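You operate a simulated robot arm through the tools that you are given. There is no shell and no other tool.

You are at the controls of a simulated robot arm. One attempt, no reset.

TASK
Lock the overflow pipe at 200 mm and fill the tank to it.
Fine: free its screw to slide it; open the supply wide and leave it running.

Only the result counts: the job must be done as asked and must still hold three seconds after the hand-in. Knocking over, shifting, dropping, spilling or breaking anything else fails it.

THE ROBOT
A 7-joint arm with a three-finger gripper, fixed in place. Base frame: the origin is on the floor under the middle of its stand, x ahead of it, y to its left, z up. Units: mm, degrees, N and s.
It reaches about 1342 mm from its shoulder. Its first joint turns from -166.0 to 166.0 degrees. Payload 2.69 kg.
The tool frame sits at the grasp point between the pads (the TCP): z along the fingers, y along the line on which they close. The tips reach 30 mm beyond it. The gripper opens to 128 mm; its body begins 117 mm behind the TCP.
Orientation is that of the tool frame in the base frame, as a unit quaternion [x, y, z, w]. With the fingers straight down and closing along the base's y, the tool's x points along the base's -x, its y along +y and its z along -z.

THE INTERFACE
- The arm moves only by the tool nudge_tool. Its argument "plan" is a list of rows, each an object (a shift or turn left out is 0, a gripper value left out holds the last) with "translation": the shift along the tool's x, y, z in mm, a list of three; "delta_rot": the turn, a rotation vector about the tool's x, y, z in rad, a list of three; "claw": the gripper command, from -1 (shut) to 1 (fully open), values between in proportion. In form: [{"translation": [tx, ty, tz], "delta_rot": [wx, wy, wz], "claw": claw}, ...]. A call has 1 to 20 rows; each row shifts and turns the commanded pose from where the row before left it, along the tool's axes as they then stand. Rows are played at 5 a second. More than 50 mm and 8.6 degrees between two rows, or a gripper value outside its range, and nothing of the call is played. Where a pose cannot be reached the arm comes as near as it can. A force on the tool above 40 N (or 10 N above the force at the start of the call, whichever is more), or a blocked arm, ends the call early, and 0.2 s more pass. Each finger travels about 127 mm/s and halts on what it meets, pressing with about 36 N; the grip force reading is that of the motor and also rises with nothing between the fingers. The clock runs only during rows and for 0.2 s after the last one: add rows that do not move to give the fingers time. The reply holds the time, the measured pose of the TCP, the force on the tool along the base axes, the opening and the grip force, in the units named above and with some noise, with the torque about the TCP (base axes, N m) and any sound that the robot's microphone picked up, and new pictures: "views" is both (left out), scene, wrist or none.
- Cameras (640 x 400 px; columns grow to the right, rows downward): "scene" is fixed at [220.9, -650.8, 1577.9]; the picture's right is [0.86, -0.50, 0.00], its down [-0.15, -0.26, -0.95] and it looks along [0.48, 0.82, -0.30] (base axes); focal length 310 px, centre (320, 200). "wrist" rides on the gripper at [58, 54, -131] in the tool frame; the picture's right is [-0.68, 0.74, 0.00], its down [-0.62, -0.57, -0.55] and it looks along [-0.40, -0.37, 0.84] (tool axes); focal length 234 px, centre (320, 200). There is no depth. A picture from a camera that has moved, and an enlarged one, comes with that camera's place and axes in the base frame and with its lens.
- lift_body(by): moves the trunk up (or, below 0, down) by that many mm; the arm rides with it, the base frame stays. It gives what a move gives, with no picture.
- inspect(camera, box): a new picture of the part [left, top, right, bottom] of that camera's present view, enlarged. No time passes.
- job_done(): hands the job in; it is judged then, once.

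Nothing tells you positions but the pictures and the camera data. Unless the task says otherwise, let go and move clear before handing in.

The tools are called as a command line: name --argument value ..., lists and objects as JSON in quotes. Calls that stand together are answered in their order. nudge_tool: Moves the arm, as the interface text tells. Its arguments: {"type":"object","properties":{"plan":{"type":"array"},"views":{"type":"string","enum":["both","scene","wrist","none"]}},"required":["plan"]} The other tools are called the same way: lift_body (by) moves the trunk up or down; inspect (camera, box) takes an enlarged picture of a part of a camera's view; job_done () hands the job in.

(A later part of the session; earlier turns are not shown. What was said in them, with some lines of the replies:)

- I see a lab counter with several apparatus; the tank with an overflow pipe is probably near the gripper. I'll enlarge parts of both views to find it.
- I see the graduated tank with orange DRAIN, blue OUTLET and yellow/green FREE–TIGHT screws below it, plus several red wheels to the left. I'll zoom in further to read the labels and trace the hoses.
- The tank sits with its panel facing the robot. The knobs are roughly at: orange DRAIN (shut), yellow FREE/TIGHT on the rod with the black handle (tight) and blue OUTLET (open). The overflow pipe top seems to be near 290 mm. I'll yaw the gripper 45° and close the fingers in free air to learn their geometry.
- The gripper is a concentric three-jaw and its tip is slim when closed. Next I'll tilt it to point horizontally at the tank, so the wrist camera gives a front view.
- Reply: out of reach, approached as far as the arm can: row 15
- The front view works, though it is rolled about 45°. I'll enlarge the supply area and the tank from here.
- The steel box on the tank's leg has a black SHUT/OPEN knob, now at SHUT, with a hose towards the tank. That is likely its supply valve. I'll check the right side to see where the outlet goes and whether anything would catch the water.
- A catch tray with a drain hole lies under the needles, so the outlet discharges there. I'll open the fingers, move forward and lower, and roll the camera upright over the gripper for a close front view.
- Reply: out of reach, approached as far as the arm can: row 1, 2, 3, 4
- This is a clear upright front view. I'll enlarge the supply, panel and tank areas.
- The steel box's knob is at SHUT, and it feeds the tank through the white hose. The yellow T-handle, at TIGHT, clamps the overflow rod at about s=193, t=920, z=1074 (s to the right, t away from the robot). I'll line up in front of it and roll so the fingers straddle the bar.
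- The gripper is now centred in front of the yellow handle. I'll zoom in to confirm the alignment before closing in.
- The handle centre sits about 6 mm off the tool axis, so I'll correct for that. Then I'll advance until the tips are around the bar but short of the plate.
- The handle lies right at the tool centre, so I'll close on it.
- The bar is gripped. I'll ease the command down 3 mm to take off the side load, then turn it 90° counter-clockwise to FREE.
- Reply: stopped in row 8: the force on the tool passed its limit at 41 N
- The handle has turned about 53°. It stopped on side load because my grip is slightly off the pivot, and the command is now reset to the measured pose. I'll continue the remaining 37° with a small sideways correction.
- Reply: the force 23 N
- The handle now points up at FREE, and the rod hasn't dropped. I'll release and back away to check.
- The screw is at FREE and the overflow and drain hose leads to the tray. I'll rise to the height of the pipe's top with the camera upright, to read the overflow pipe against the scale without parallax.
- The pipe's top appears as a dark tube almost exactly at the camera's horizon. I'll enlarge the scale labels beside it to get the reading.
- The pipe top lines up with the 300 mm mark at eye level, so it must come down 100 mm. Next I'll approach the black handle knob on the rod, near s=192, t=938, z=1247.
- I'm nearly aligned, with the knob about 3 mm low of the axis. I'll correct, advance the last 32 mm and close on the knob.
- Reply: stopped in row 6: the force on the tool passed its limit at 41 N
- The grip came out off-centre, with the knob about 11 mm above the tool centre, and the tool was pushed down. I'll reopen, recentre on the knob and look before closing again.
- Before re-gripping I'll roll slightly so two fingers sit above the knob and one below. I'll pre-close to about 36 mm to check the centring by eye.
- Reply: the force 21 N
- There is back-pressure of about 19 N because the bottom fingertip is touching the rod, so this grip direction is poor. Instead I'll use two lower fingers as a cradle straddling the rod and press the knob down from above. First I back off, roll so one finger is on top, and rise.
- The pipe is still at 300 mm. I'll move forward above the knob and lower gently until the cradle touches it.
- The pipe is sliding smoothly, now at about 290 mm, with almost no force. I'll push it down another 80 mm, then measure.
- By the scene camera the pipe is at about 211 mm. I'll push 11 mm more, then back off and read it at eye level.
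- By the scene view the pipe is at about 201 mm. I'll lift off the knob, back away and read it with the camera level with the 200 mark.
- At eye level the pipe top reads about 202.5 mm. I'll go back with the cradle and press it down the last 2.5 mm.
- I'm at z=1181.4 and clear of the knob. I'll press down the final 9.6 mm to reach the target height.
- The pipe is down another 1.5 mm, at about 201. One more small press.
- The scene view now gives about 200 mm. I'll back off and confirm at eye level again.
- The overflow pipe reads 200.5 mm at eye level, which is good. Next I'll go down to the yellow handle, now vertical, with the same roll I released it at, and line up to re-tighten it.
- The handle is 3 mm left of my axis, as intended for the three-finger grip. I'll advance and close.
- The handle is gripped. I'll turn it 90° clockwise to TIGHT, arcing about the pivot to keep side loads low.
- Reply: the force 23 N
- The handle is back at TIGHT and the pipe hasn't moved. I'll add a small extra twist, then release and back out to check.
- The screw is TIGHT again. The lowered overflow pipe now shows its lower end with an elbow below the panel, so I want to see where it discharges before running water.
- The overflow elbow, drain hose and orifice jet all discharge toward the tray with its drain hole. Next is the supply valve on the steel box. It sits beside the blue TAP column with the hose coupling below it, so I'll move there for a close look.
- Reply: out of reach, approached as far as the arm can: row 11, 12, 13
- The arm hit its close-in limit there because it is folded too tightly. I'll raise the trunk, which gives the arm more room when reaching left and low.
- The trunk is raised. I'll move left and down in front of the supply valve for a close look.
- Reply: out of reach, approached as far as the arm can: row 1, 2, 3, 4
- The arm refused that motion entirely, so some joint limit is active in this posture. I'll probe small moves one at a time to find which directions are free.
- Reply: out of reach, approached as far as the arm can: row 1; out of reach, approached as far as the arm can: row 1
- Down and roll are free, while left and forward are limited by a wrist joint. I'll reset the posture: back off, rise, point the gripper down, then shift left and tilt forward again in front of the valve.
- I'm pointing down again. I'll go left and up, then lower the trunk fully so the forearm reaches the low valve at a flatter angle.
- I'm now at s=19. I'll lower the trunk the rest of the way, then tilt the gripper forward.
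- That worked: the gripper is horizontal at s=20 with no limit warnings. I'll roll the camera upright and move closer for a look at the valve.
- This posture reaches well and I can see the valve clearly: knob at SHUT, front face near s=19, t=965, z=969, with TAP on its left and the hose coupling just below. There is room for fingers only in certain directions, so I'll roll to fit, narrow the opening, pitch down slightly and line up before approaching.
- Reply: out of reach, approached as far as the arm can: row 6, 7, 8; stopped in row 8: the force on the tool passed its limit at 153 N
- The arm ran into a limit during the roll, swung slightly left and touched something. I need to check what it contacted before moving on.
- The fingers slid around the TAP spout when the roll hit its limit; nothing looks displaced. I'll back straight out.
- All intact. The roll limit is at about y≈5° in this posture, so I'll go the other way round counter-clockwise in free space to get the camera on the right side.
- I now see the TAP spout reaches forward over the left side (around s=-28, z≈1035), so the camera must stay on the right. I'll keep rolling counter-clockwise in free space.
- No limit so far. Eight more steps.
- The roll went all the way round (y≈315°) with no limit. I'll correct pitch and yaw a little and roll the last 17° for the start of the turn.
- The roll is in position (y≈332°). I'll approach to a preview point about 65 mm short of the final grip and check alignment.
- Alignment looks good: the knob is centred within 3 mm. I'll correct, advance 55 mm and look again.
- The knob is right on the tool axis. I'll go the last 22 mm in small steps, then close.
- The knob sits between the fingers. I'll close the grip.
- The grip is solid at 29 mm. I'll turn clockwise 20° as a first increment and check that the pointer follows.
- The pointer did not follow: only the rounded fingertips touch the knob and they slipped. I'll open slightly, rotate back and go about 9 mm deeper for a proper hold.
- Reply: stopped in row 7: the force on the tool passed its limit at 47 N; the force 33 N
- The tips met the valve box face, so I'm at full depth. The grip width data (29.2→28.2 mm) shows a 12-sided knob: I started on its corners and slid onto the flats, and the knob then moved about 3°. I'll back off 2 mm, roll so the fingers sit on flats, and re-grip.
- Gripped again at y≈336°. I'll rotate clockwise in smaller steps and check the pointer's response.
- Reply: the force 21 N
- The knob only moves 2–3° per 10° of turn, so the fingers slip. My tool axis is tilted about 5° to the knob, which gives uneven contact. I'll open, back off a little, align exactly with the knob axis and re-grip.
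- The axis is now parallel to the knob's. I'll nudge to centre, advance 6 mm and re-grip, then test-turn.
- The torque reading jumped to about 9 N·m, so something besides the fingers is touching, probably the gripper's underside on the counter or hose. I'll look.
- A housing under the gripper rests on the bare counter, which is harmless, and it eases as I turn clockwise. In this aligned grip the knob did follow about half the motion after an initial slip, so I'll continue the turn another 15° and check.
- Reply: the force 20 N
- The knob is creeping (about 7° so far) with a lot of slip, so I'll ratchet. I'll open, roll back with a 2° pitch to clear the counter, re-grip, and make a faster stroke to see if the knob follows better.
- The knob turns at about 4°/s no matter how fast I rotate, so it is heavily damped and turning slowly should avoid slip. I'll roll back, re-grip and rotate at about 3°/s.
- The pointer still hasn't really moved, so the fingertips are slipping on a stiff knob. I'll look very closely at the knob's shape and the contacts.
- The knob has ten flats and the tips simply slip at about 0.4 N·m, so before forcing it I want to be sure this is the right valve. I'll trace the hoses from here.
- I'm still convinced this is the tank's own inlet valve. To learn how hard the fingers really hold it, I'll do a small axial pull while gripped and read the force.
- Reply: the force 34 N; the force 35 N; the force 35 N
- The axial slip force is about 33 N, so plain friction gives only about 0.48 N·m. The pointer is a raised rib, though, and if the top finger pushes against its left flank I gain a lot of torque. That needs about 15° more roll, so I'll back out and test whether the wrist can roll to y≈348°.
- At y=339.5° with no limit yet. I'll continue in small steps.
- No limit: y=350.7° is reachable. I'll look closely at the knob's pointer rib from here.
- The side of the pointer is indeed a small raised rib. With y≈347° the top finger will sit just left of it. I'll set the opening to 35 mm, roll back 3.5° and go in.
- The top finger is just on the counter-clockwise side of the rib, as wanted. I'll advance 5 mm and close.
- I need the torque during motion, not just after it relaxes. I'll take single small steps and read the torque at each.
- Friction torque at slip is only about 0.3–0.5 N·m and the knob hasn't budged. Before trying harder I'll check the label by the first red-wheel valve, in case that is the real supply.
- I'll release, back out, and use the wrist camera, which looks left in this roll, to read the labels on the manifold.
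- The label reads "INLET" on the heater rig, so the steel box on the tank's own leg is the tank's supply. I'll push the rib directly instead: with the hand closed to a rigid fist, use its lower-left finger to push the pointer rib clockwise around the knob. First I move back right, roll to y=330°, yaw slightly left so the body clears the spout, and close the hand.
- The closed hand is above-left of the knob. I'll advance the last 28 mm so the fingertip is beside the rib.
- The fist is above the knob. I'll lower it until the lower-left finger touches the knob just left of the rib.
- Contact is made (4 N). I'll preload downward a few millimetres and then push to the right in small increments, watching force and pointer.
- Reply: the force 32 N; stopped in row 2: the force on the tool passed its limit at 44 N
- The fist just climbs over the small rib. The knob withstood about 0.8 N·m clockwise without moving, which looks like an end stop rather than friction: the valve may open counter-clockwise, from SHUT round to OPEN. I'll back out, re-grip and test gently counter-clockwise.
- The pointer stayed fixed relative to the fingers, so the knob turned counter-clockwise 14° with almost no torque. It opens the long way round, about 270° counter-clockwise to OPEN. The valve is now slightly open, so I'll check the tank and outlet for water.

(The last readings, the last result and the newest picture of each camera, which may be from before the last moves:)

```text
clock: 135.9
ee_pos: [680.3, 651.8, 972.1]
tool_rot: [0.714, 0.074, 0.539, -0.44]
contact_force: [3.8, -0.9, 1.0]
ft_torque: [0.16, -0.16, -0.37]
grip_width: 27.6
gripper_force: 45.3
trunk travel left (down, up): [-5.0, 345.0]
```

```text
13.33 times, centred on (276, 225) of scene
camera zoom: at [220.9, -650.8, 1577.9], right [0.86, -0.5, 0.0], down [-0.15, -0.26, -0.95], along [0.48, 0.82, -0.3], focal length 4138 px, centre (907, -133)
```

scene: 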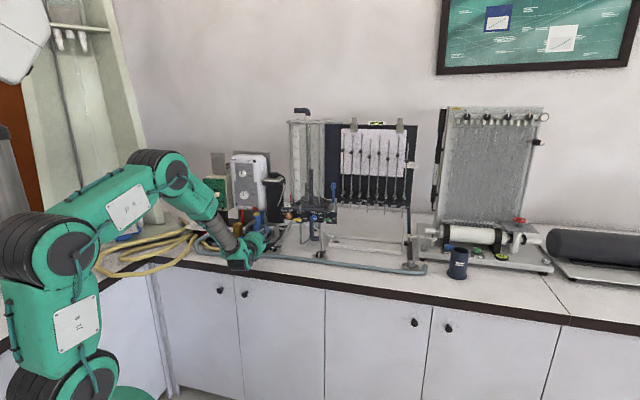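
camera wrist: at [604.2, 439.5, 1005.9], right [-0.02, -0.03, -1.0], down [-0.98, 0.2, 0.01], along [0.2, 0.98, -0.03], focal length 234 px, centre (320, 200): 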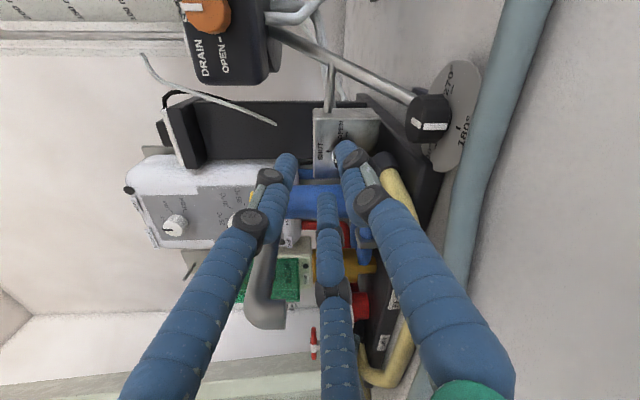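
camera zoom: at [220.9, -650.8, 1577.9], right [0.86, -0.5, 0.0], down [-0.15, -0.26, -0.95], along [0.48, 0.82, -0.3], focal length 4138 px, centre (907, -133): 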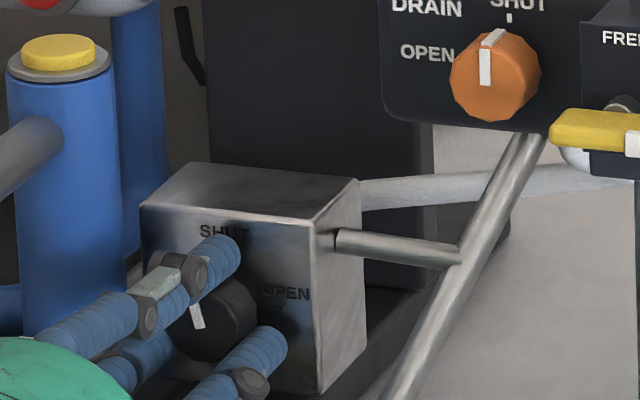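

No water is visible yet at 14° open. I'll ratchet the knob counter-clockwise: turn, open, roll back, re-grip.

nudge_tool --plan '[{"delta_rot": [0, 0, -0.112]}, {"delta_rot": [0, 0, -0.112]}, {"delta_rot": [0, 0, -0.112]}, {}, {"claw": -0.39}, {}, {"delta_rot": [0, 0, 0.119]}, {"delta_rot": [0, 0, 0.119]}, {"delta_rot": [0, 0, 0.119]}, {"delta_rot": [0, 0, 0.119]}, {"delta_rot": [0, 0, 0.119]}, {"claw": -1}, {}, {}]' --views "none"

inspect --camera "wrist" --box '[272, 130, 368, 220]'

inspect --camera "scene" --box '[285, 160, 365, 210]'

```text
clock: 138.9
ee_pos: [679.3, 651.5, 972.3]
tool_rot: [0.717, -0.018, 0.477, -0.507]
contact_force: [-3.9, 4.7, 0.4]
ft_torque: [0.18, -0.16, 0.26]
grip_width: 27.7
gripper_force: 45.0
trunk travel left (down, up): [-5.0, 345.0]
```

```text
4.44 times, centred on (320, 175) of wrist
camera zoom: at [644.5, 501.3, 974.2], right [-0.03, -0.01, -1.0], down [-0.98, 0.2, 0.03], along [0.2, 0.98, -0.02], focal length 1041 px, centre (320, 311)
```

zoom: 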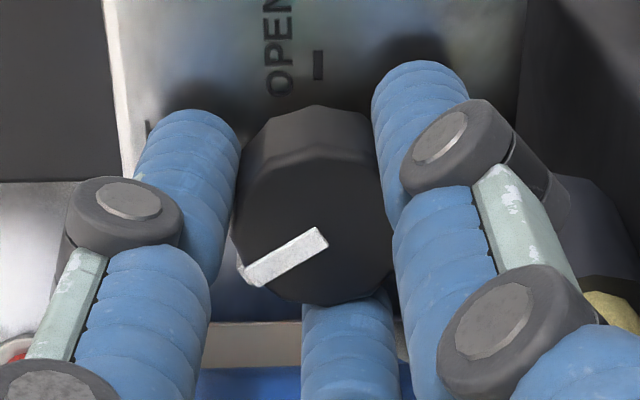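

```text
8.00 times, centred on (325, 185) of scene
camera zoom: at [220.9, -650.8, 1577.9], right [0.86, -0.5, 0.0], down [-0.15, -0.26, -0.95], along [0.48, 0.82, -0.3], focal length 2483 px, centre (280, 320)
```

zoom: 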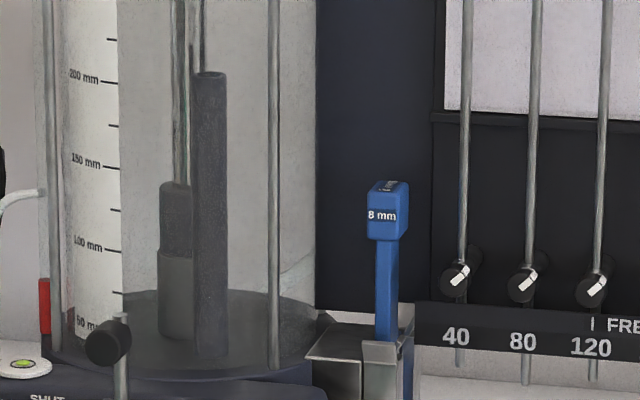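

The pointer is now about 33° counter-clockwise of SHUT. I'll keep ratcheting.

nudge_tool --plan '[{"delta_rot": [0, 0, -0.122]}, {"delta_rot": [0, 0, -0.122]}, {"delta_rot": [0, 0, -0.122]}, {"delta_rot": [0, 0, -0.122]}, {"delta_rot": [0, 0, -0.122]}, {"claw": -0.39}, {}, {"delta_rot": [0, 0, 0.122]}, {"delta_rot": [0, 0, 0.122]}, {"delta_rot": [0, 0, 0.122]}, {"delta_rot": [0, 0, 0.122]}, {"delta_rot": [0, 0, 0.122]}, {"claw": -1}, {}, {}]' --views "none"

inspect --camera "wrist" --box '[272, 130, 368, 220]'

inspect --camera "scene" --box '[285, 160, 365, 210]'

```text
clock: 142.1
ee_pos: [681.6, 652.4, 972.0]
tool_rot: [0.718, -0.019, 0.478, -0.506]
contact_force: [-5.4, 6.4, 0.6]
ft_torque: [0.11, -0.15, 0.25]
grip_width: 27.9
gripper_force: 44.8
trunk travel left (down, up): [-5.0, 345.0]
```

```text
4.44 times, centred on (320, 175) of wrist
camera zoom: at [645.1, 501.7, 974.3], right [-0.03, -0.01, -1.0], down [-0.98, 0.2, 0.03], along [0.2, 0.98, -0.02], focal length 1041 px, centre (320, 311)
```

zoom: 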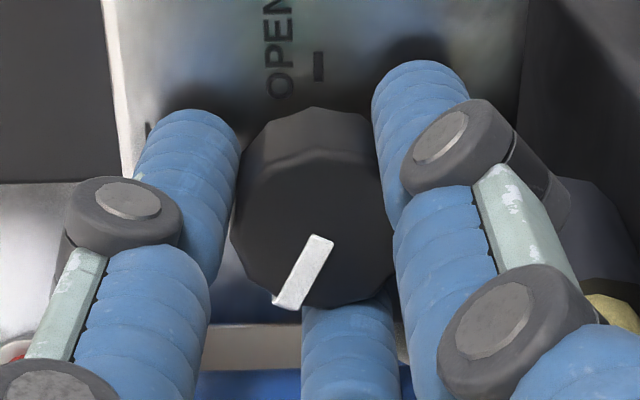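

```text
8.00 times, centred on (325, 185) of scene
camera zoom: at [220.9, -650.8, 1577.9], right [0.86, -0.5, 0.0], down [-0.15, -0.26, -0.95], along [0.48, 0.82, -0.3], focal length 2483 px, centre (280, 320)
```

zoom: 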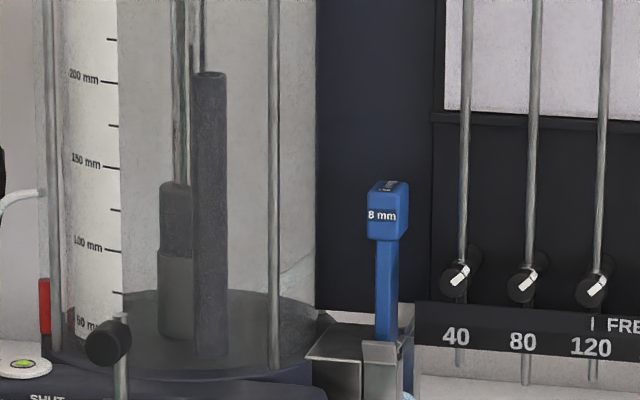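

The knob is at about 68°. I see a hint of something light blue near the orifice, so I'll zoom in.

inspect --camera "scene" --box '[310, 195, 390, 245]'

inspect --camera "scene" --box '[300, 195, 420, 270]'

```text
8.00 times, centred on (350, 220) of scene
camera zoom: at [220.9, -650.8, 1577.9], right [0.86, -0.5, 0.0], down [-0.15, -0.26, -0.95], along [0.48, 0.82, -0.3], focal length 2483 px, centre (80, 40)
```

zoom: 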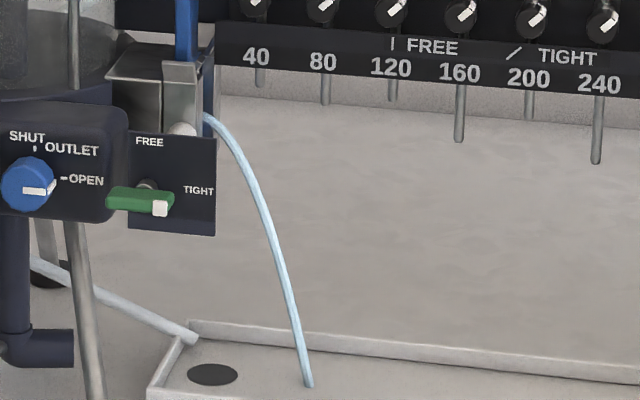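

```text
5.33 times, centred on (360, 232) of scene
camera zoom: at [220.9, -650.8, 1577.9], right [0.86, -0.5, 0.0], down [-0.15, -0.26, -0.95], along [0.48, 0.82, -0.3], focal length 1655 px, centre (107, 27)
```

zoom: 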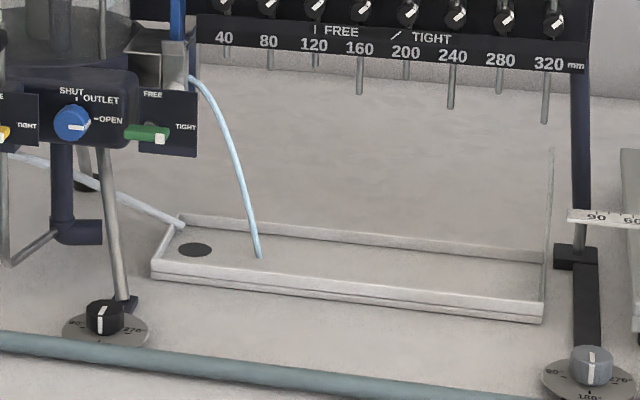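

Water is flowing: a jet leaves the open 8 mm orifice and lands neatly in the catch tray. I'll keep opening while watching the jet and level.

nudge_tool --plan '[{"delta_rot": [0, 0, -0.122]}, {"delta_rot": [0, 0, -0.122]}, {"delta_rot": [0, 0, -0.122]}, {"delta_rot": [0, 0, -0.122]}, {"delta_rot": [0, 0, -0.122]}, {"claw": -0.39}, {}, {"delta_rot": [0, 0, 0.122]}, {"delta_rot": [0, 0, 0.122]}, {"delta_rot": [0, 0, 0.122]}, {"delta_rot": [0, 0, 0.122]}, {"delta_rot": [0, 0, 0.122]}, {"claw": -1}, {}, {}]' --views "none"

inspect --camera "wrist" --box '[272, 130, 368, 220]'

inspect --camera "scene" --box '[285, 160, 445, 260]'

```text
clock: 145.3
ee_pos: [679.0, 652.5, 971.8]
tool_rot: [0.718, -0.019, 0.478, -0.506]
contact_force: [3.3, -1.4, -0.4]
ft_torque: [0.11, -0.16, -0.21]
grip_width: 27.8
gripper_force: 44.9
trunk travel left (down, up): [-5.0, 345.0]
```

```text
4.44 times, centred on (320, 175) of wrist
camera zoom: at [644.7, 501.6, 974.1], right [-0.03, -0.01, -1.0], down [-0.98, 0.2, 0.03], along [0.2, 0.98, -0.02], focal length 1041 px, centre (320, 311)
```

zoom: 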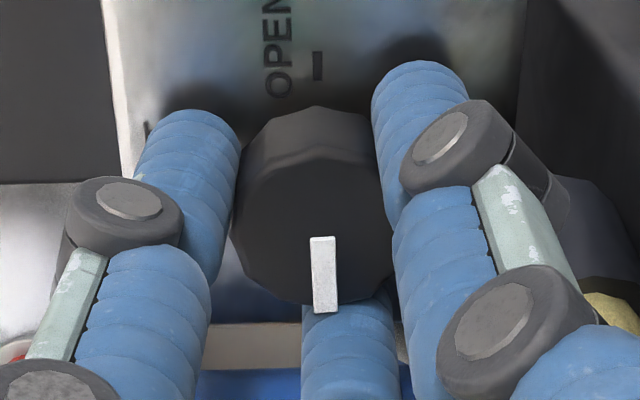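

```text
4.00 times, centred on (365, 210) of scene
camera zoom: at [220.9, -650.8, 1577.9], right [0.86, -0.5, 0.0], down [-0.15, -0.26, -0.95], along [0.48, 0.82, -0.3], focal length 1241 px, centre (140, 160)
```

zoom: 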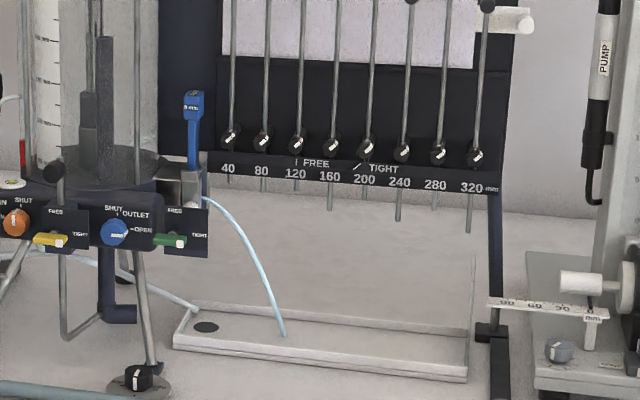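

The pointer is at about 95° (left), and the jet is lengthening but stays well inside the tray. Continuing.

nudge_tool --plan '[{"delta_rot": [0, 0, -0.122]}, {"delta_rot": [0, 0, -0.122]}, {"delta_rot": [0, 0, -0.122]}, {"delta_rot": [0, 0, -0.122]}, {"delta_rot": [0, 0, -0.122]}, {"claw": -0.39}, {}, {"delta_rot": [0, 0, 0.122]}, {"delta_rot": [0, 0, 0.122]}, {"delta_rot": [0, 0, 0.122]}, {"delta_rot": [0, 0, 0.122]}, {"delta_rot": [0, 0, 0.122]}, {"claw": -1}, {}, {}]' --views "none"

inspect --camera "wrist" --box '[272, 130, 368, 220]'

inspect --camera "scene" --box '[285, 160, 445, 260]'

```text
clock: 148.5
ee_pos: [680.0, 652.2, 971.7]
tool_rot: [0.717, -0.019, 0.477, -0.508]
contact_force: [0.4, 4.2, 4.7]
ft_torque: [0.26, -0.26, 0.15]
grip_width: 27.7
gripper_force: 44.8
trunk travel left (down, up): [-5.0, 345.0]
```

```text
4.44 times, centred on (320, 175) of wrist
camera zoom: at [645.0, 501.9, 974.0], right [-0.03, -0.01, -1.0], down [-0.98, 0.2, 0.03], along [0.2, 0.98, -0.02], focal length 1041 px, centre (320, 311)
```

zoom: 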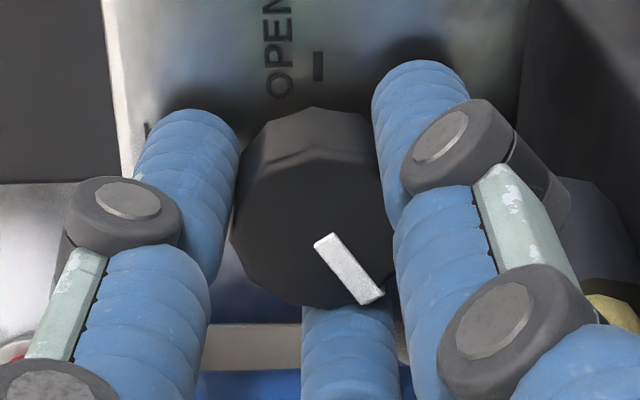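

```text
4.00 times, centred on (365, 210) of scene
camera zoom: at [220.9, -650.8, 1577.9], right [0.86, -0.5, 0.0], down [-0.15, -0.26, -0.95], along [0.48, 0.82, -0.3], focal length 1241 px, centre (140, 160)
```

zoom: 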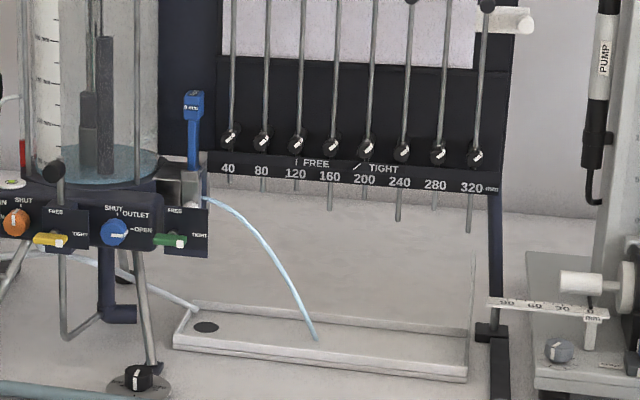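

Water is collecting in the tank now and the knob is at about 128°. Continuing.

nudge_tool --plan '[{"delta_rot": [0, 0, -0.122]}, {"delta_rot": [0, 0, -0.122]}, {"delta_rot": [0, 0, -0.122]}, {"delta_rot": [0, 0, -0.122]}, {"delta_rot": [0, 0, -0.122]}, {"claw": -0.39}, {}, {"delta_rot": [0, 0, 0.122]}, {"delta_rot": [0, 0, 0.122]}, {"delta_rot": [0, 0, 0.122]}, {"delta_rot": [0, 0, 0.122]}, {"delta_rot": [0, 0, 0.122]}, {"claw": -1}, {}, {}]' --views "none"

inspect --camera "wrist" --box '[272, 130, 368, 220]'

inspect --camera "scene" --box '[285, 160, 445, 260]'

```text
clock: 151.7
ee_pos: [678.4, 650.7, 972.6]
tool_rot: [0.718, -0.019, 0.478, -0.506]
contact_force: [-1.6, 3.5, 3.5]
ft_torque: [0.17, -0.22, 0.16]
grip_width: 28.1
gripper_force: 45.1
trunk travel left (down, up): [-5.0, 345.0]
```

```text
4.44 times, centred on (320, 175) of wrist
camera zoom: at [644.3, 501.1, 974.1], right [-0.03, -0.01, -1.0], down [-0.98, 0.2, 0.03], along [0.2, 0.98, -0.02], focal length 1041 px, centre (320, 311)
```

zoom: 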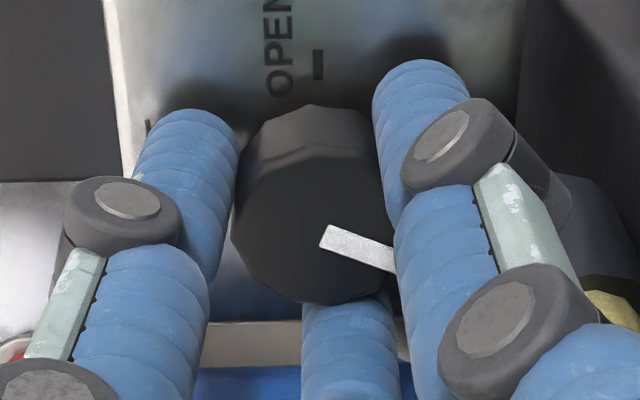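

```text
4.00 times, centred on (365, 210) of scene
camera zoom: at [220.9, -650.8, 1577.9], right [0.86, -0.5, 0.0], down [-0.15, -0.26, -0.95], along [0.48, 0.82, -0.3], focal length 1241 px, centre (140, 160)
```

zoom: 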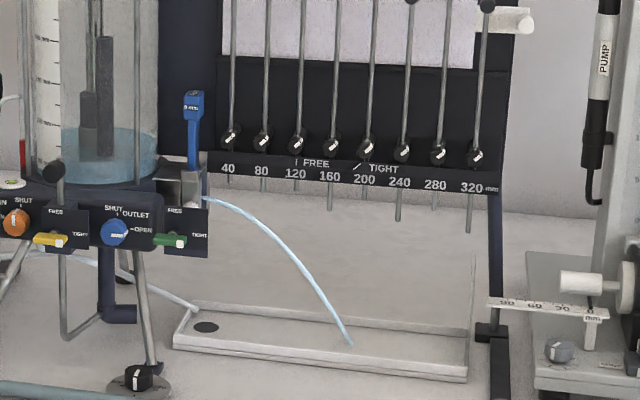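

Level rising (about 70 mm) and the knob is near 160°. Continuing.

nudge_tool --plan '[{"delta_rot": [0, 0, -0.122]}, {"delta_rot": [0, 0, -0.122]}, {"delta_rot": [0, 0, -0.122]}, {"delta_rot": [0, 0, -0.122]}, {"delta_rot": [0, 0, -0.122]}, {"claw": -0.39}, {}, {"delta_rot": [0, 0, 0.122]}, {"delta_rot": [0, 0, 0.122]}, {"delta_rot": [0, 0, 0.122]}, {"delta_rot": [0, 0, 0.122]}, {"delta_rot": [0, 0, 0.122]}, {"claw": -1}, {}, {}]' --views "none"

inspect --camera "wrist" --box '[272, 130, 368, 220]'

inspect --camera "scene" --box '[285, 160, 445, 260]'

```text
clock: 154.9
ee_pos: [679.8, 652.3, 972.0]
tool_rot: [0.717, -0.019, 0.478, -0.507]
contact_force: [-3.9, 7.5, 4.1]
ft_torque: [0.19, -0.2, 0.24]
grip_width: 28.0
gripper_force: 44.1
trunk travel left (down, up): [-5.0, 345.0]
```

```text
4.44 times, centred on (320, 175) of wrist
camera zoom: at [645.2, 501.8, 974.1], right [-0.03, -0.01, -1.0], down [-0.98, 0.2, 0.03], along [0.2, 0.98, -0.02], focal length 1041 px, centre (320, 311)
```

zoom: 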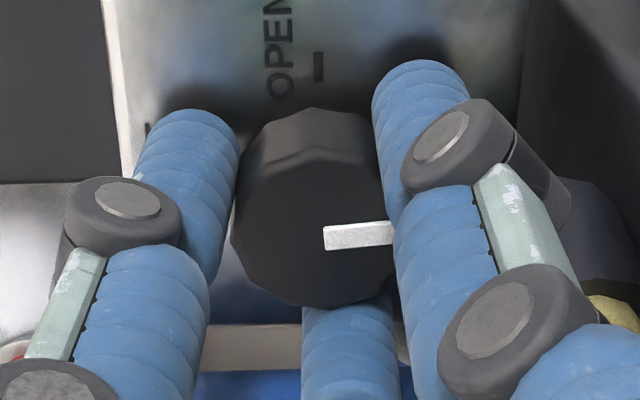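

```text
4.00 times, centred on (365, 210) of scene
camera zoom: at [220.9, -650.8, 1577.9], right [0.86, -0.5, 0.0], down [-0.15, -0.26, -0.95], along [0.48, 0.82, -0.3], focal length 1241 px, centre (140, 160)
```

zoom: 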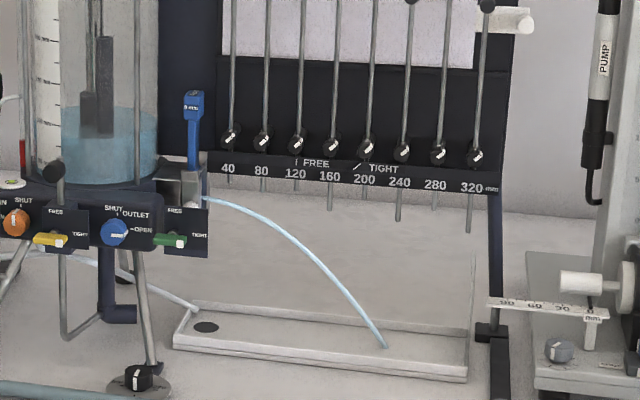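

Level is about 95 mm with the outlet still open, and the knob is near 187°. Two more strokes.

nudge_tool --plan '[{"delta_rot": [0, 0, -0.122]}, {"delta_rot": [0, 0, -0.122]}, {"delta_rot": [0, 0, -0.122]}, {"delta_rot": [0, 0, -0.122]}, {"delta_rot": [0, 0, -0.122]}, {"claw": -0.39}, {}, {"delta_rot": [0, 0, 0.122]}, {"delta_rot": [0, 0, 0.122]}, {"delta_rot": [0, 0, 0.122]}, {"delta_rot": [0, 0, 0.122]}, {"delta_rot": [0, 0, 0.122]}, {"claw": -1}, {}, {}]' --views "none"

inspect --camera "wrist" --box '[272, 130, 368, 220]'

inspect --camera "scene" --box '[285, 150, 445, 260]'

```text
clock: 158.1
ee_pos: [680.7, 652.1, 972.1]
tool_rot: [0.718, -0.019, 0.478, -0.506]
contact_force: [-1.8, 3.6, -1.9]
ft_torque: [0.08, -0.07, 0.31]
grip_width: 28.0
gripper_force: 44.8
trunk travel left (down, up): [-5.0, 345.0]
```

```text
4.44 times, centred on (320, 175) of wrist
camera zoom: at [644.8, 501.4, 974.4], right [-0.03, -0.01, -1.0], down [-0.98, 0.2, 0.03], along [0.2, 0.98, -0.02], focal length 1041 px, centre (320, 311)
```

zoom: 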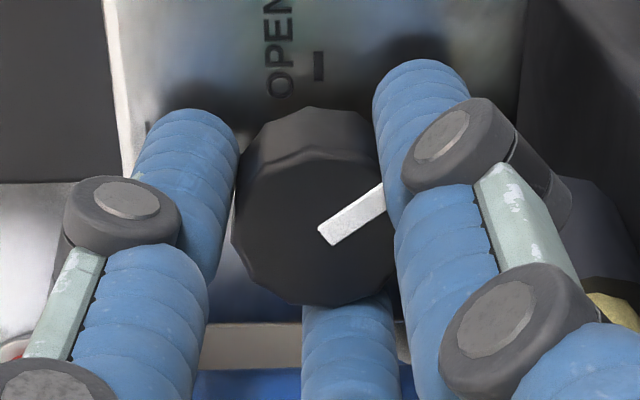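

```text
3.64 times, centred on (365, 205) of scene
camera zoom: at [220.9, -650.8, 1577.9], right [0.86, -0.5, 0.0], down [-0.15, -0.26, -0.95], along [0.48, 0.82, -0.3], focal length 1129 px, centre (156, 182)
```

zoom: 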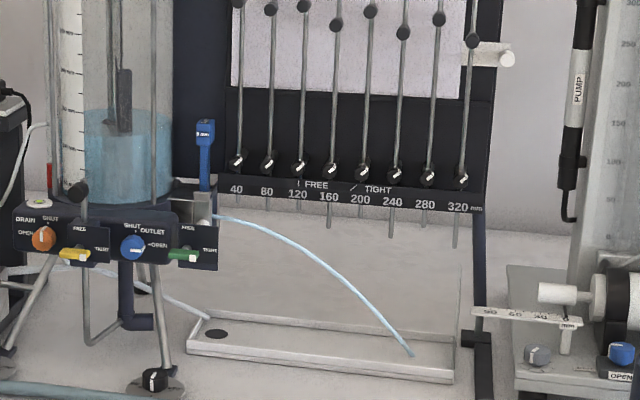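

Level is about 130 mm and the knob near 222°. Next stroke.

nudge_tool --plan '[{"delta_rot": [0, 0, -0.122]}, {"delta_rot": [0, 0, -0.122]}, {"delta_rot": [0, 0, -0.122]}, {"delta_rot": [0, 0, -0.122]}, {"delta_rot": [0, 0, -0.122]}, {"claw": -0.39}, {}, {"delta_rot": [0, 0, 0.122]}, {"delta_rot": [0, 0, 0.122]}, {"delta_rot": [0, 0, 0.122]}, {"delta_rot": [0, 0, 0.122]}, {"delta_rot": [0, 0, 0.122]}, {"claw": -1}, {}, {}]' --views "none"

inspect --camera "wrist" --box '[272, 130, 368, 220]'

inspect --camera "scene" --box '[285, 150, 445, 260]'

```text
clock: 161.3
ee_pos: [681.5, 651.7, 972.4]
tool_rot: [0.717, -0.018, 0.478, -0.507]
contact_force: [4.4, 1.6, 6.5]
ft_torque: [0.25, -0.25, -0.06]
grip_width: 28.4
gripper_force: 44.8
trunk travel left (down, up): [-5.0, 345.0]
```

```text
4.44 times, centred on (320, 175) of wrist
camera zoom: at [645.3, 502.1, 973.9], right [-0.03, -0.01, -1.0], down [-0.98, 0.2, 0.03], along [0.2, 0.98, -0.02], focal length 1041 px, centre (320, 311)
```

zoom: 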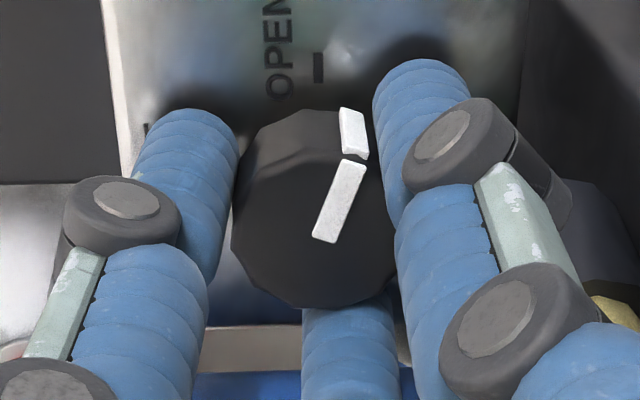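

```text
3.64 times, centred on (365, 205) of scene
camera zoom: at [220.9, -650.8, 1577.9], right [0.86, -0.5, 0.0], down [-0.15, -0.26, -0.95], along [0.48, 0.82, -0.3], focal length 1129 px, centre (156, 182)
```

zoom: 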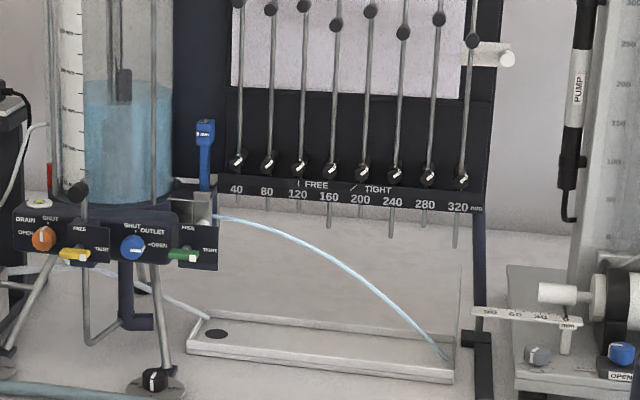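

Almost there: the pointer is about 20° short of OPEN, and the level is about 175 mm. One last stroke up to the stop.

nudge_tool --plan '[{"delta_rot": [0, 0, -0.11]}, {"delta_rot": [0, 0, -0.11]}, {"delta_rot": [0, 0, -0.11]}, {}]' --views "none"

inspect --camera "wrist" --box '[272, 130, 368, 220]'

inspect --camera "scene" --box '[285, 150, 445, 260]'

```text
clock: 162.3
ee_pos: [680.3, 651.3, 972.1]
tool_rot: [0.711, 0.1, 0.555, -0.421]
contact_force: [8.6, -1.1, 7.6]
ft_torque: [0.16, -0.19, -0.3]
grip_width: 28.2
gripper_force: 45.3
trunk travel left (down, up): [-5.0, 345.0]
```

```text
4.44 times, centred on (320, 175) of wrist
camera zoom: at [642.9, 505.5, 999.9], right [0.2, -0.24, -0.95], down [-0.96, 0.17, -0.24], along [0.22, 0.96, -0.2], focal length 1041 px, centre (320, 311)
```

zoom: 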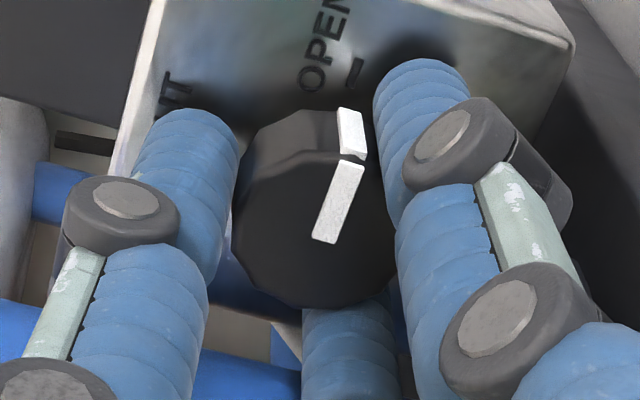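

```text
3.64 times, centred on (365, 205) of scene
camera zoom: at [220.9, -650.8, 1577.9], right [0.86, -0.5, 0.0], down [-0.15, -0.26, -0.95], along [0.48, 0.82, -0.3], focal length 1129 px, centre (156, 182)
```

zoom: 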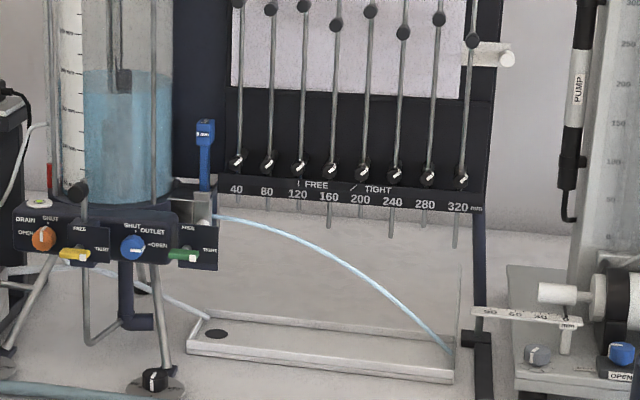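

The pointer now lines up with OPEN. I'll press a bit further to make sure it's against the stop.

nudge_tool --plan '[{"delta_rot": [0, 0, -0.05]}, {"delta_rot": [0, 0, -0.05]}, {}]' --views "none"

inspect --camera "wrist" --box '[272, 130, 368, 220]'

inspect --camera "scene" --box '[280, 150, 376, 210]'

inspect --camera "scene" --box '[310, 195, 430, 270]'

```text
clock: 163.1
ee_pos: [681.7, 652.8, 972.2]
tool_rot: [0.705, 0.135, 0.575, -0.393]
contact_force: [10.8, 5.1, 6.9]
ft_torque: [0.33, -0.24, -0.17]
grip_width: 27.7
gripper_force: 45.4
trunk travel left (down, up): [-5.0, 345.0]
```

```text
4.44 times, centred on (320, 175) of wrist
camera zoom: at [640.9, 507.5, 1007.3], right [0.27, -0.31, -0.91], down [-0.94, 0.14, -0.32], along [0.23, 0.94, -0.25], focal length 1041 px, centre (320, 311)
```

zoom: 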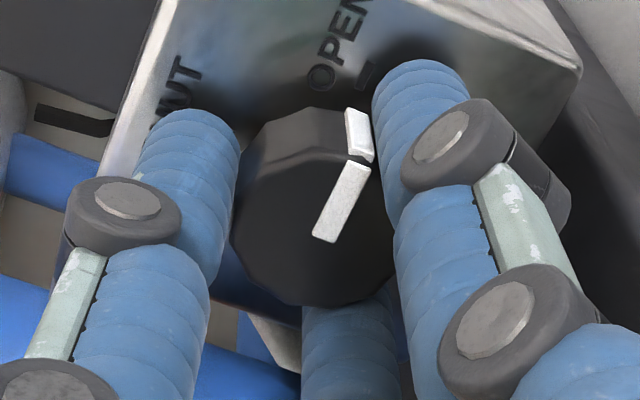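

```text
6.67 times, centred on (328, 180) of scene
camera zoom: at [220.9, -650.8, 1577.9], right [0.86, -0.5, 0.0], down [-0.15, -0.26, -0.95], along [0.48, 0.82, -0.3], focal length 2069 px, centre (267, 333)
```

zoom: 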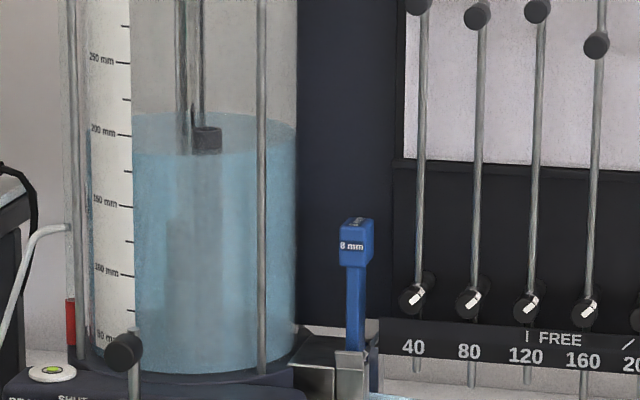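

```text
5.33 times, centred on (370, 232) of scene
camera zoom: at [220.9, -650.8, 1577.9], right [0.86, -0.5, 0.0], down [-0.15, -0.26, -0.95], along [0.48, 0.82, -0.3], focal length 1655 px, centre (53, 27)
```

zoom: 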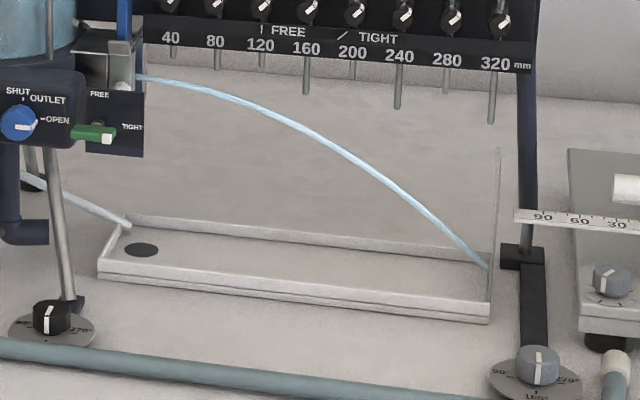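

The knob is at the OPEN stop. The jet is caught by the tray's end plate, and the level is about 190 mm and rising. I'll release and back straight out, then watch the level.

nudge_tool --plan '[{"claw": -0.35}, {}, {}, {"translation": [0, 0, -15]}, {"translation": [0, 0, -25]}, {"translation": [0, 0, -35]}, {"translation": [0, 0, -40]}, {"translation": [0, 0, -45]}, {"translation": [0, 0, -45]}, {}]' --views "both"

inspect --camera "scene" --box '[280, 150, 344, 190]'

inspect --camera "scene" --box '[280, 195, 440, 275]'

inspect --camera "scene" --box '[252, 205, 300, 240]'

```text
clock: 165.3
ee_pos: [536.0, 506.4, 977.0]
tool_rot: [0.705, 0.136, 0.574, -0.393]
contact_force: [-1.0, 0.3, 0.5]
ft_torque: [-0.05, -0.02, -0.01]
grip_width: 41.7
gripper_force: 0.1
trunk travel left (down, up): [-5.0, 345.0]
camera wrist: at [497.3, 362.5, 1012.9], right [0.27, -0.31, -0.91], down [-0.94, 0.14, -0.32], along [0.23, 0.94, -0.25], focal length 234 px, centre (320, 200)
```

scene: 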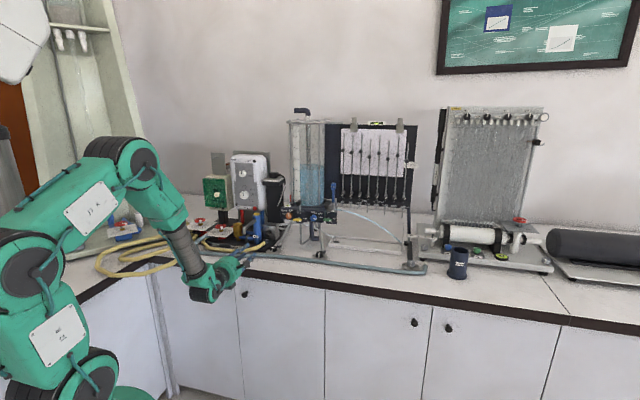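
wrist: 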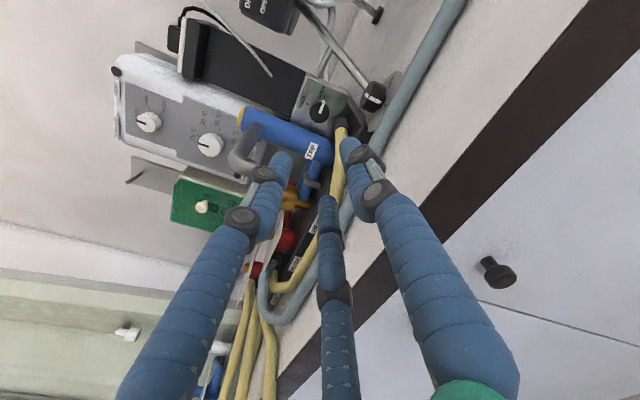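

```text
10.00 times, centred on (312, 170) of scene
camera zoom: at [220.9, -650.8, 1577.9], right [0.86, -0.5, 0.0], down [-0.15, -0.26, -0.95], along [0.48, 0.82, -0.3], focal length 3104 px, centre (400, 500)
```

zoom: 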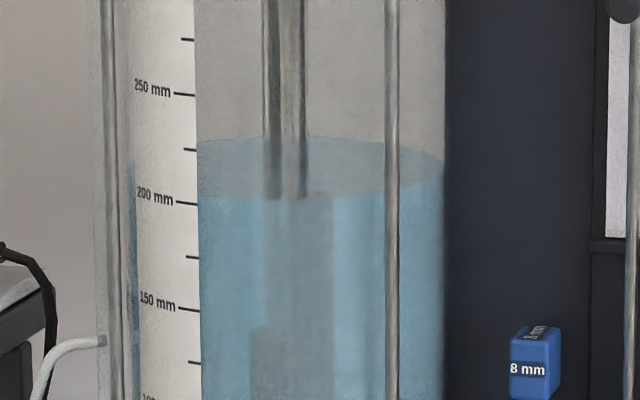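

```text
4.00 times, centred on (360, 235) of scene
camera zoom: at [220.9, -650.8, 1577.9], right [0.86, -0.5, 0.0], down [-0.15, -0.26, -0.95], along [0.48, 0.82, -0.3], focal length 1241 px, centre (160, 60)
```

zoom: 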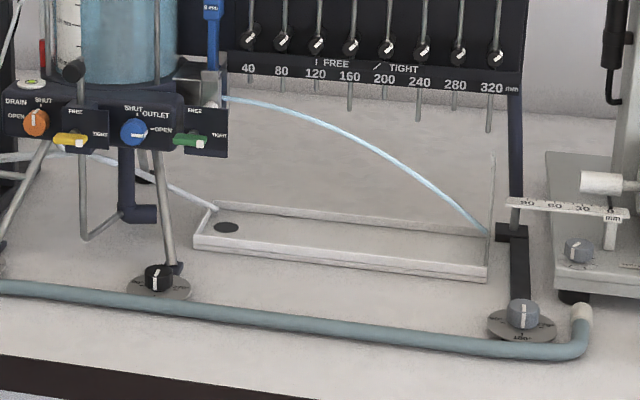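

```text
11.43 times, centred on (276, 222) of scene
camera zoom: at [220.9, -650.8, 1577.9], right [0.86, -0.5, 0.0], down [-0.15, -0.26, -0.95], along [0.48, 0.82, -0.3], focal length 3547 px, centre (823, -57)
```

zoom: 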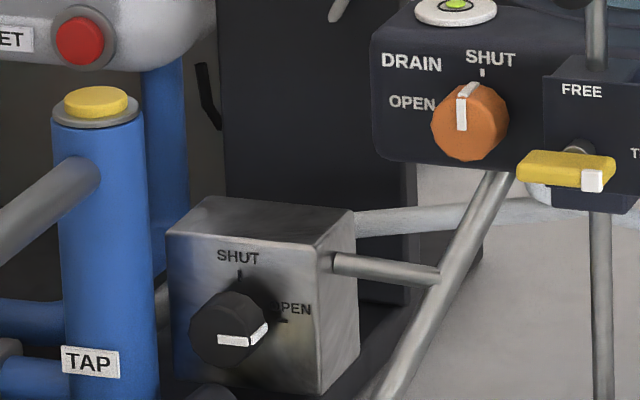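

The valve pointer is on OPEN, and the water surface is right about the pipe's rim at 200 mm. I'll let a few seconds pass and check the level, the overflow elbow and the counter for spills.

nudge_tool --plan '[{}, {}, {}, {}, {}, {}, {}, {}, {}, {}, {}, {}, {}, {}, {}]' --views "none"

inspect --camera "scene" --box '[284, 152, 332, 182]'

inspect --camera "scene" --box '[285, 205, 365, 255]'

inspect --camera "scene" --box '[375, 215, 439, 260]'

```text
clock: 168.5
ee_pos: [537.1, 508.0, 978.0]
tool_rot: [0.706, 0.134, 0.575, -0.392]
contact_force: [0.4, 0.2, 0.8]
ft_torque: [0.03, 0.02, -0.02]
grip_width: 41.5
gripper_force: 0.0
trunk travel left (down, up): [-5.0, 345.0]
```

```text
13.33 times, centred on (308, 167) of scene
camera zoom: at [220.9, -650.8, 1577.9], right [0.86, -0.5, 0.0], down [-0.15, -0.26, -0.95], along [0.48, 0.82, -0.3], focal length 4138 px, centre (480, 640)
```

zoom: 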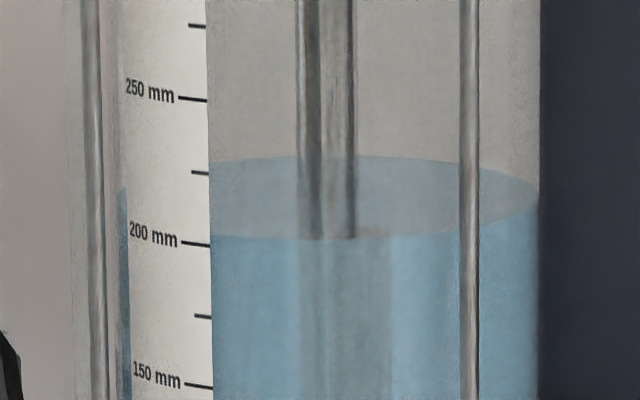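

```text
8.00 times, centred on (325, 230) of scene
camera zoom: at [220.9, -650.8, 1577.9], right [0.86, -0.5, 0.0], down [-0.15, -0.26, -0.95], along [0.48, 0.82, -0.3], focal length 2483 px, centre (280, -40)
```

zoom: 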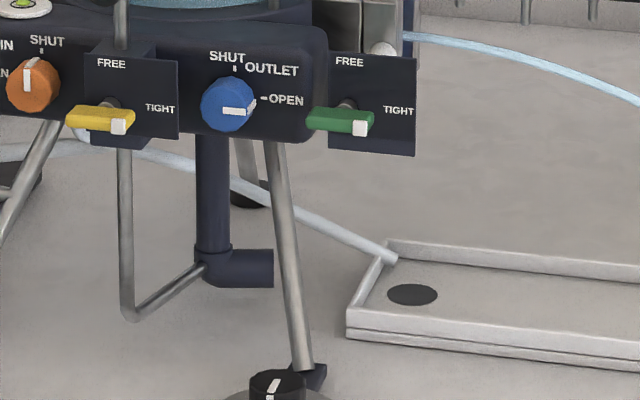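

```text
8.89 times, centred on (407, 238) of scene
camera zoom: at [220.9, -650.8, 1577.9], right [0.86, -0.5, 0.0], down [-0.15, -0.26, -0.95], along [0.48, 0.82, -0.3], focal length 2759 px, centre (-453, -133)
```

zoom: 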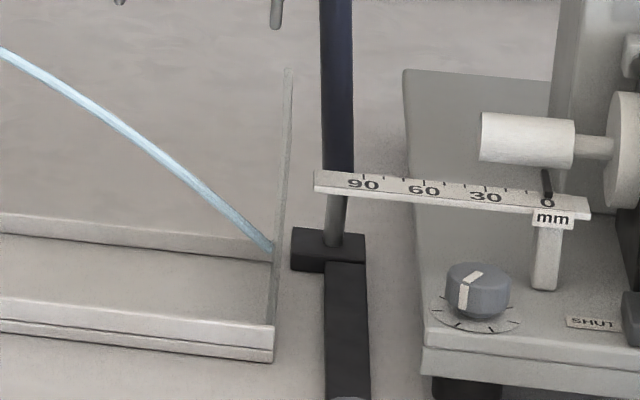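

The level has been steady for 3 s at about 201–202 mm, just brimming over the 200 mm pipe, and the jet is fully caught. I'll move the arm clear and then compare the rest of the bench with the start.

nudge_tool --plan '[{"translation": [0, 0, -40]}, {"translation": [34.5, -14.6, -15]}, {"translation": [34.5, -14.6, -15]}, {"translation": [34.5, -14.6, -10]}, {"translation": [34.5, -14.6, 0]}, {"translation": [34.5, -14.6, 0]}, {}, {}, {}]' --views "both"

inspect --camera "scene" --box '[180, 205, 260, 255]'

inspect --camera "scene" --box '[180, 170, 340, 270]'

inspect --camera "scene" --box '[284, 152, 332, 182]'

inspect --camera "scene" --box '[275, 195, 339, 235]'

```text
clock: 170.5
ee_pos: [484.3, 449.8, 1170.3]
tool_rot: [0.705, 0.135, 0.574, -0.393]
contact_force: [0.9, -0.8, -0.7]
ft_torque: [0.0, 0.0, 0.05]
grip_width: 41.6
gripper_force: 0.1
trunk travel left (down, up): [-5.0, 345.0]
camera wrist: at [445.3, 306.0, 1205.4], right [0.27, -0.31, -0.91], down [-0.94, 0.14, -0.32], along [0.23, 0.94, -0.25], focal length 234 px, centre (320, 200)
```

scene: 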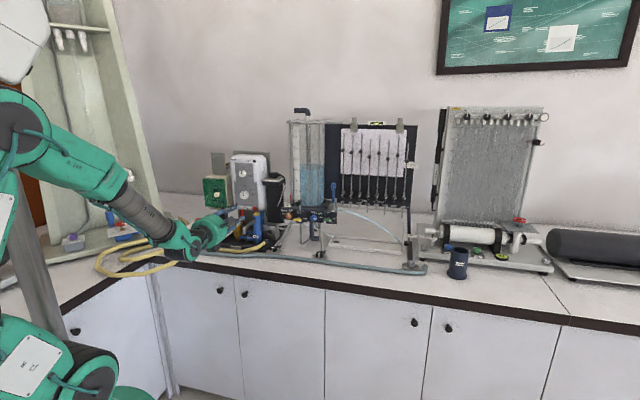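
wrist: 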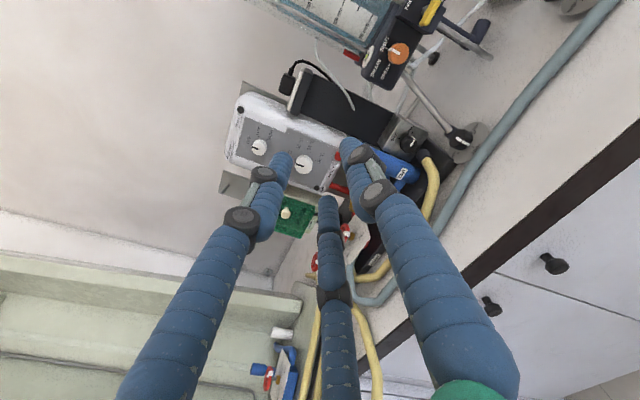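

```text
8.00 times, centred on (220, 230) of scene
camera zoom: at [220.9, -650.8, 1577.9], right [0.86, -0.5, 0.0], down [-0.15, -0.26, -0.95], along [0.48, 0.82, -0.3], focal length 2483 px, centre (1120, -40)
```

zoom: 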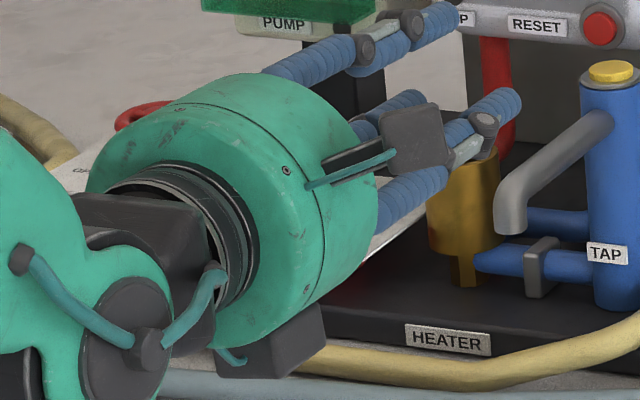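

```text
4.00 times, centred on (260, 220) of scene
camera zoom: at [220.9, -650.8, 1577.9], right [0.86, -0.5, 0.0], down [-0.15, -0.26, -0.95], along [0.48, 0.82, -0.3], focal length 1241 px, centre (560, 120)
```

zoom: 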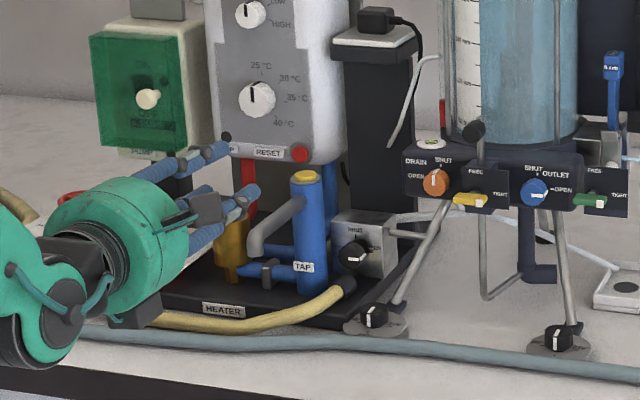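

```text
13.33 times, centred on (308, 167) of scene
camera zoom: at [220.9, -650.8, 1577.9], right [0.86, -0.5, 0.0], down [-0.15, -0.26, -0.95], along [0.48, 0.82, -0.3], focal length 4138 px, centre (480, 640)
```

zoom: 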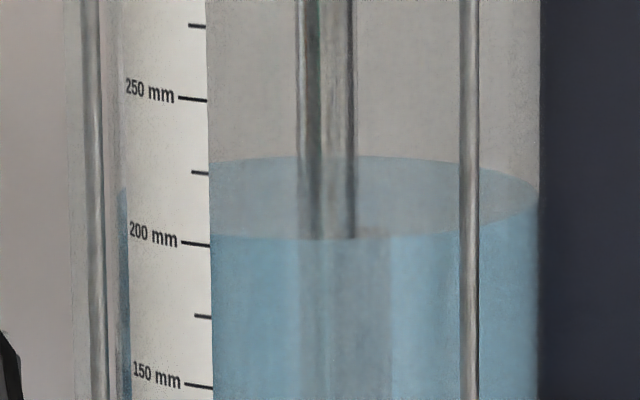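

```text
10.00 times, centred on (307, 215) of scene
camera zoom: at [220.9, -650.8, 1577.9], right [0.86, -0.5, 0.0], down [-0.15, -0.26, -0.95], along [0.48, 0.82, -0.3], focal length 3104 px, centre (450, 50)
```

zoom: 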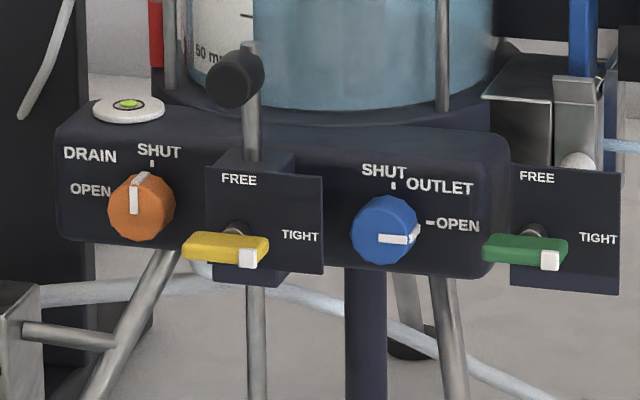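

Everything checks out. The overflow pipe is locked TIGHT at 200 mm, the supply is fully OPEN, and the level is steady at the rim. The jet and overflow are contained, the TAP, bubble level and feet look unchanged, and the arm is clear. Handing in.

job_done

```text
The job is handed in.
```

The overflow pipe is locked at about 200.5 mm and the tank is filled to it, with the supply fully open and still running. The level held steady for the last several seconds before hand-in, at about 202 mm on the scale, just over the pipe's rim.

- **Outlet left open:** it was open when I started and I left it that way. The jet from the 8 mm orifice lands in the catch tray, against its end plate, and I saw no water on the counter.
- **Supply valve direction:** it opens counter-clockwise, about 270° from SHUT round to OPEN. It was already against its stop in the short clockwise direction.
- **TAP contact:** the gripper pushed hard against the heater rig's TAP spout once (153 N) when a wrist limit threw the arm off. In before-and-after pictures the spout sits in the same place and nothing else looks moved.
- **Counter contact:** a housing under the gripper also rested briefly on the bare counter while I was turning the supply valve.

The yellow screw is back at TIGHT, the drain is still SHUT, and the arm is clear of the bench.
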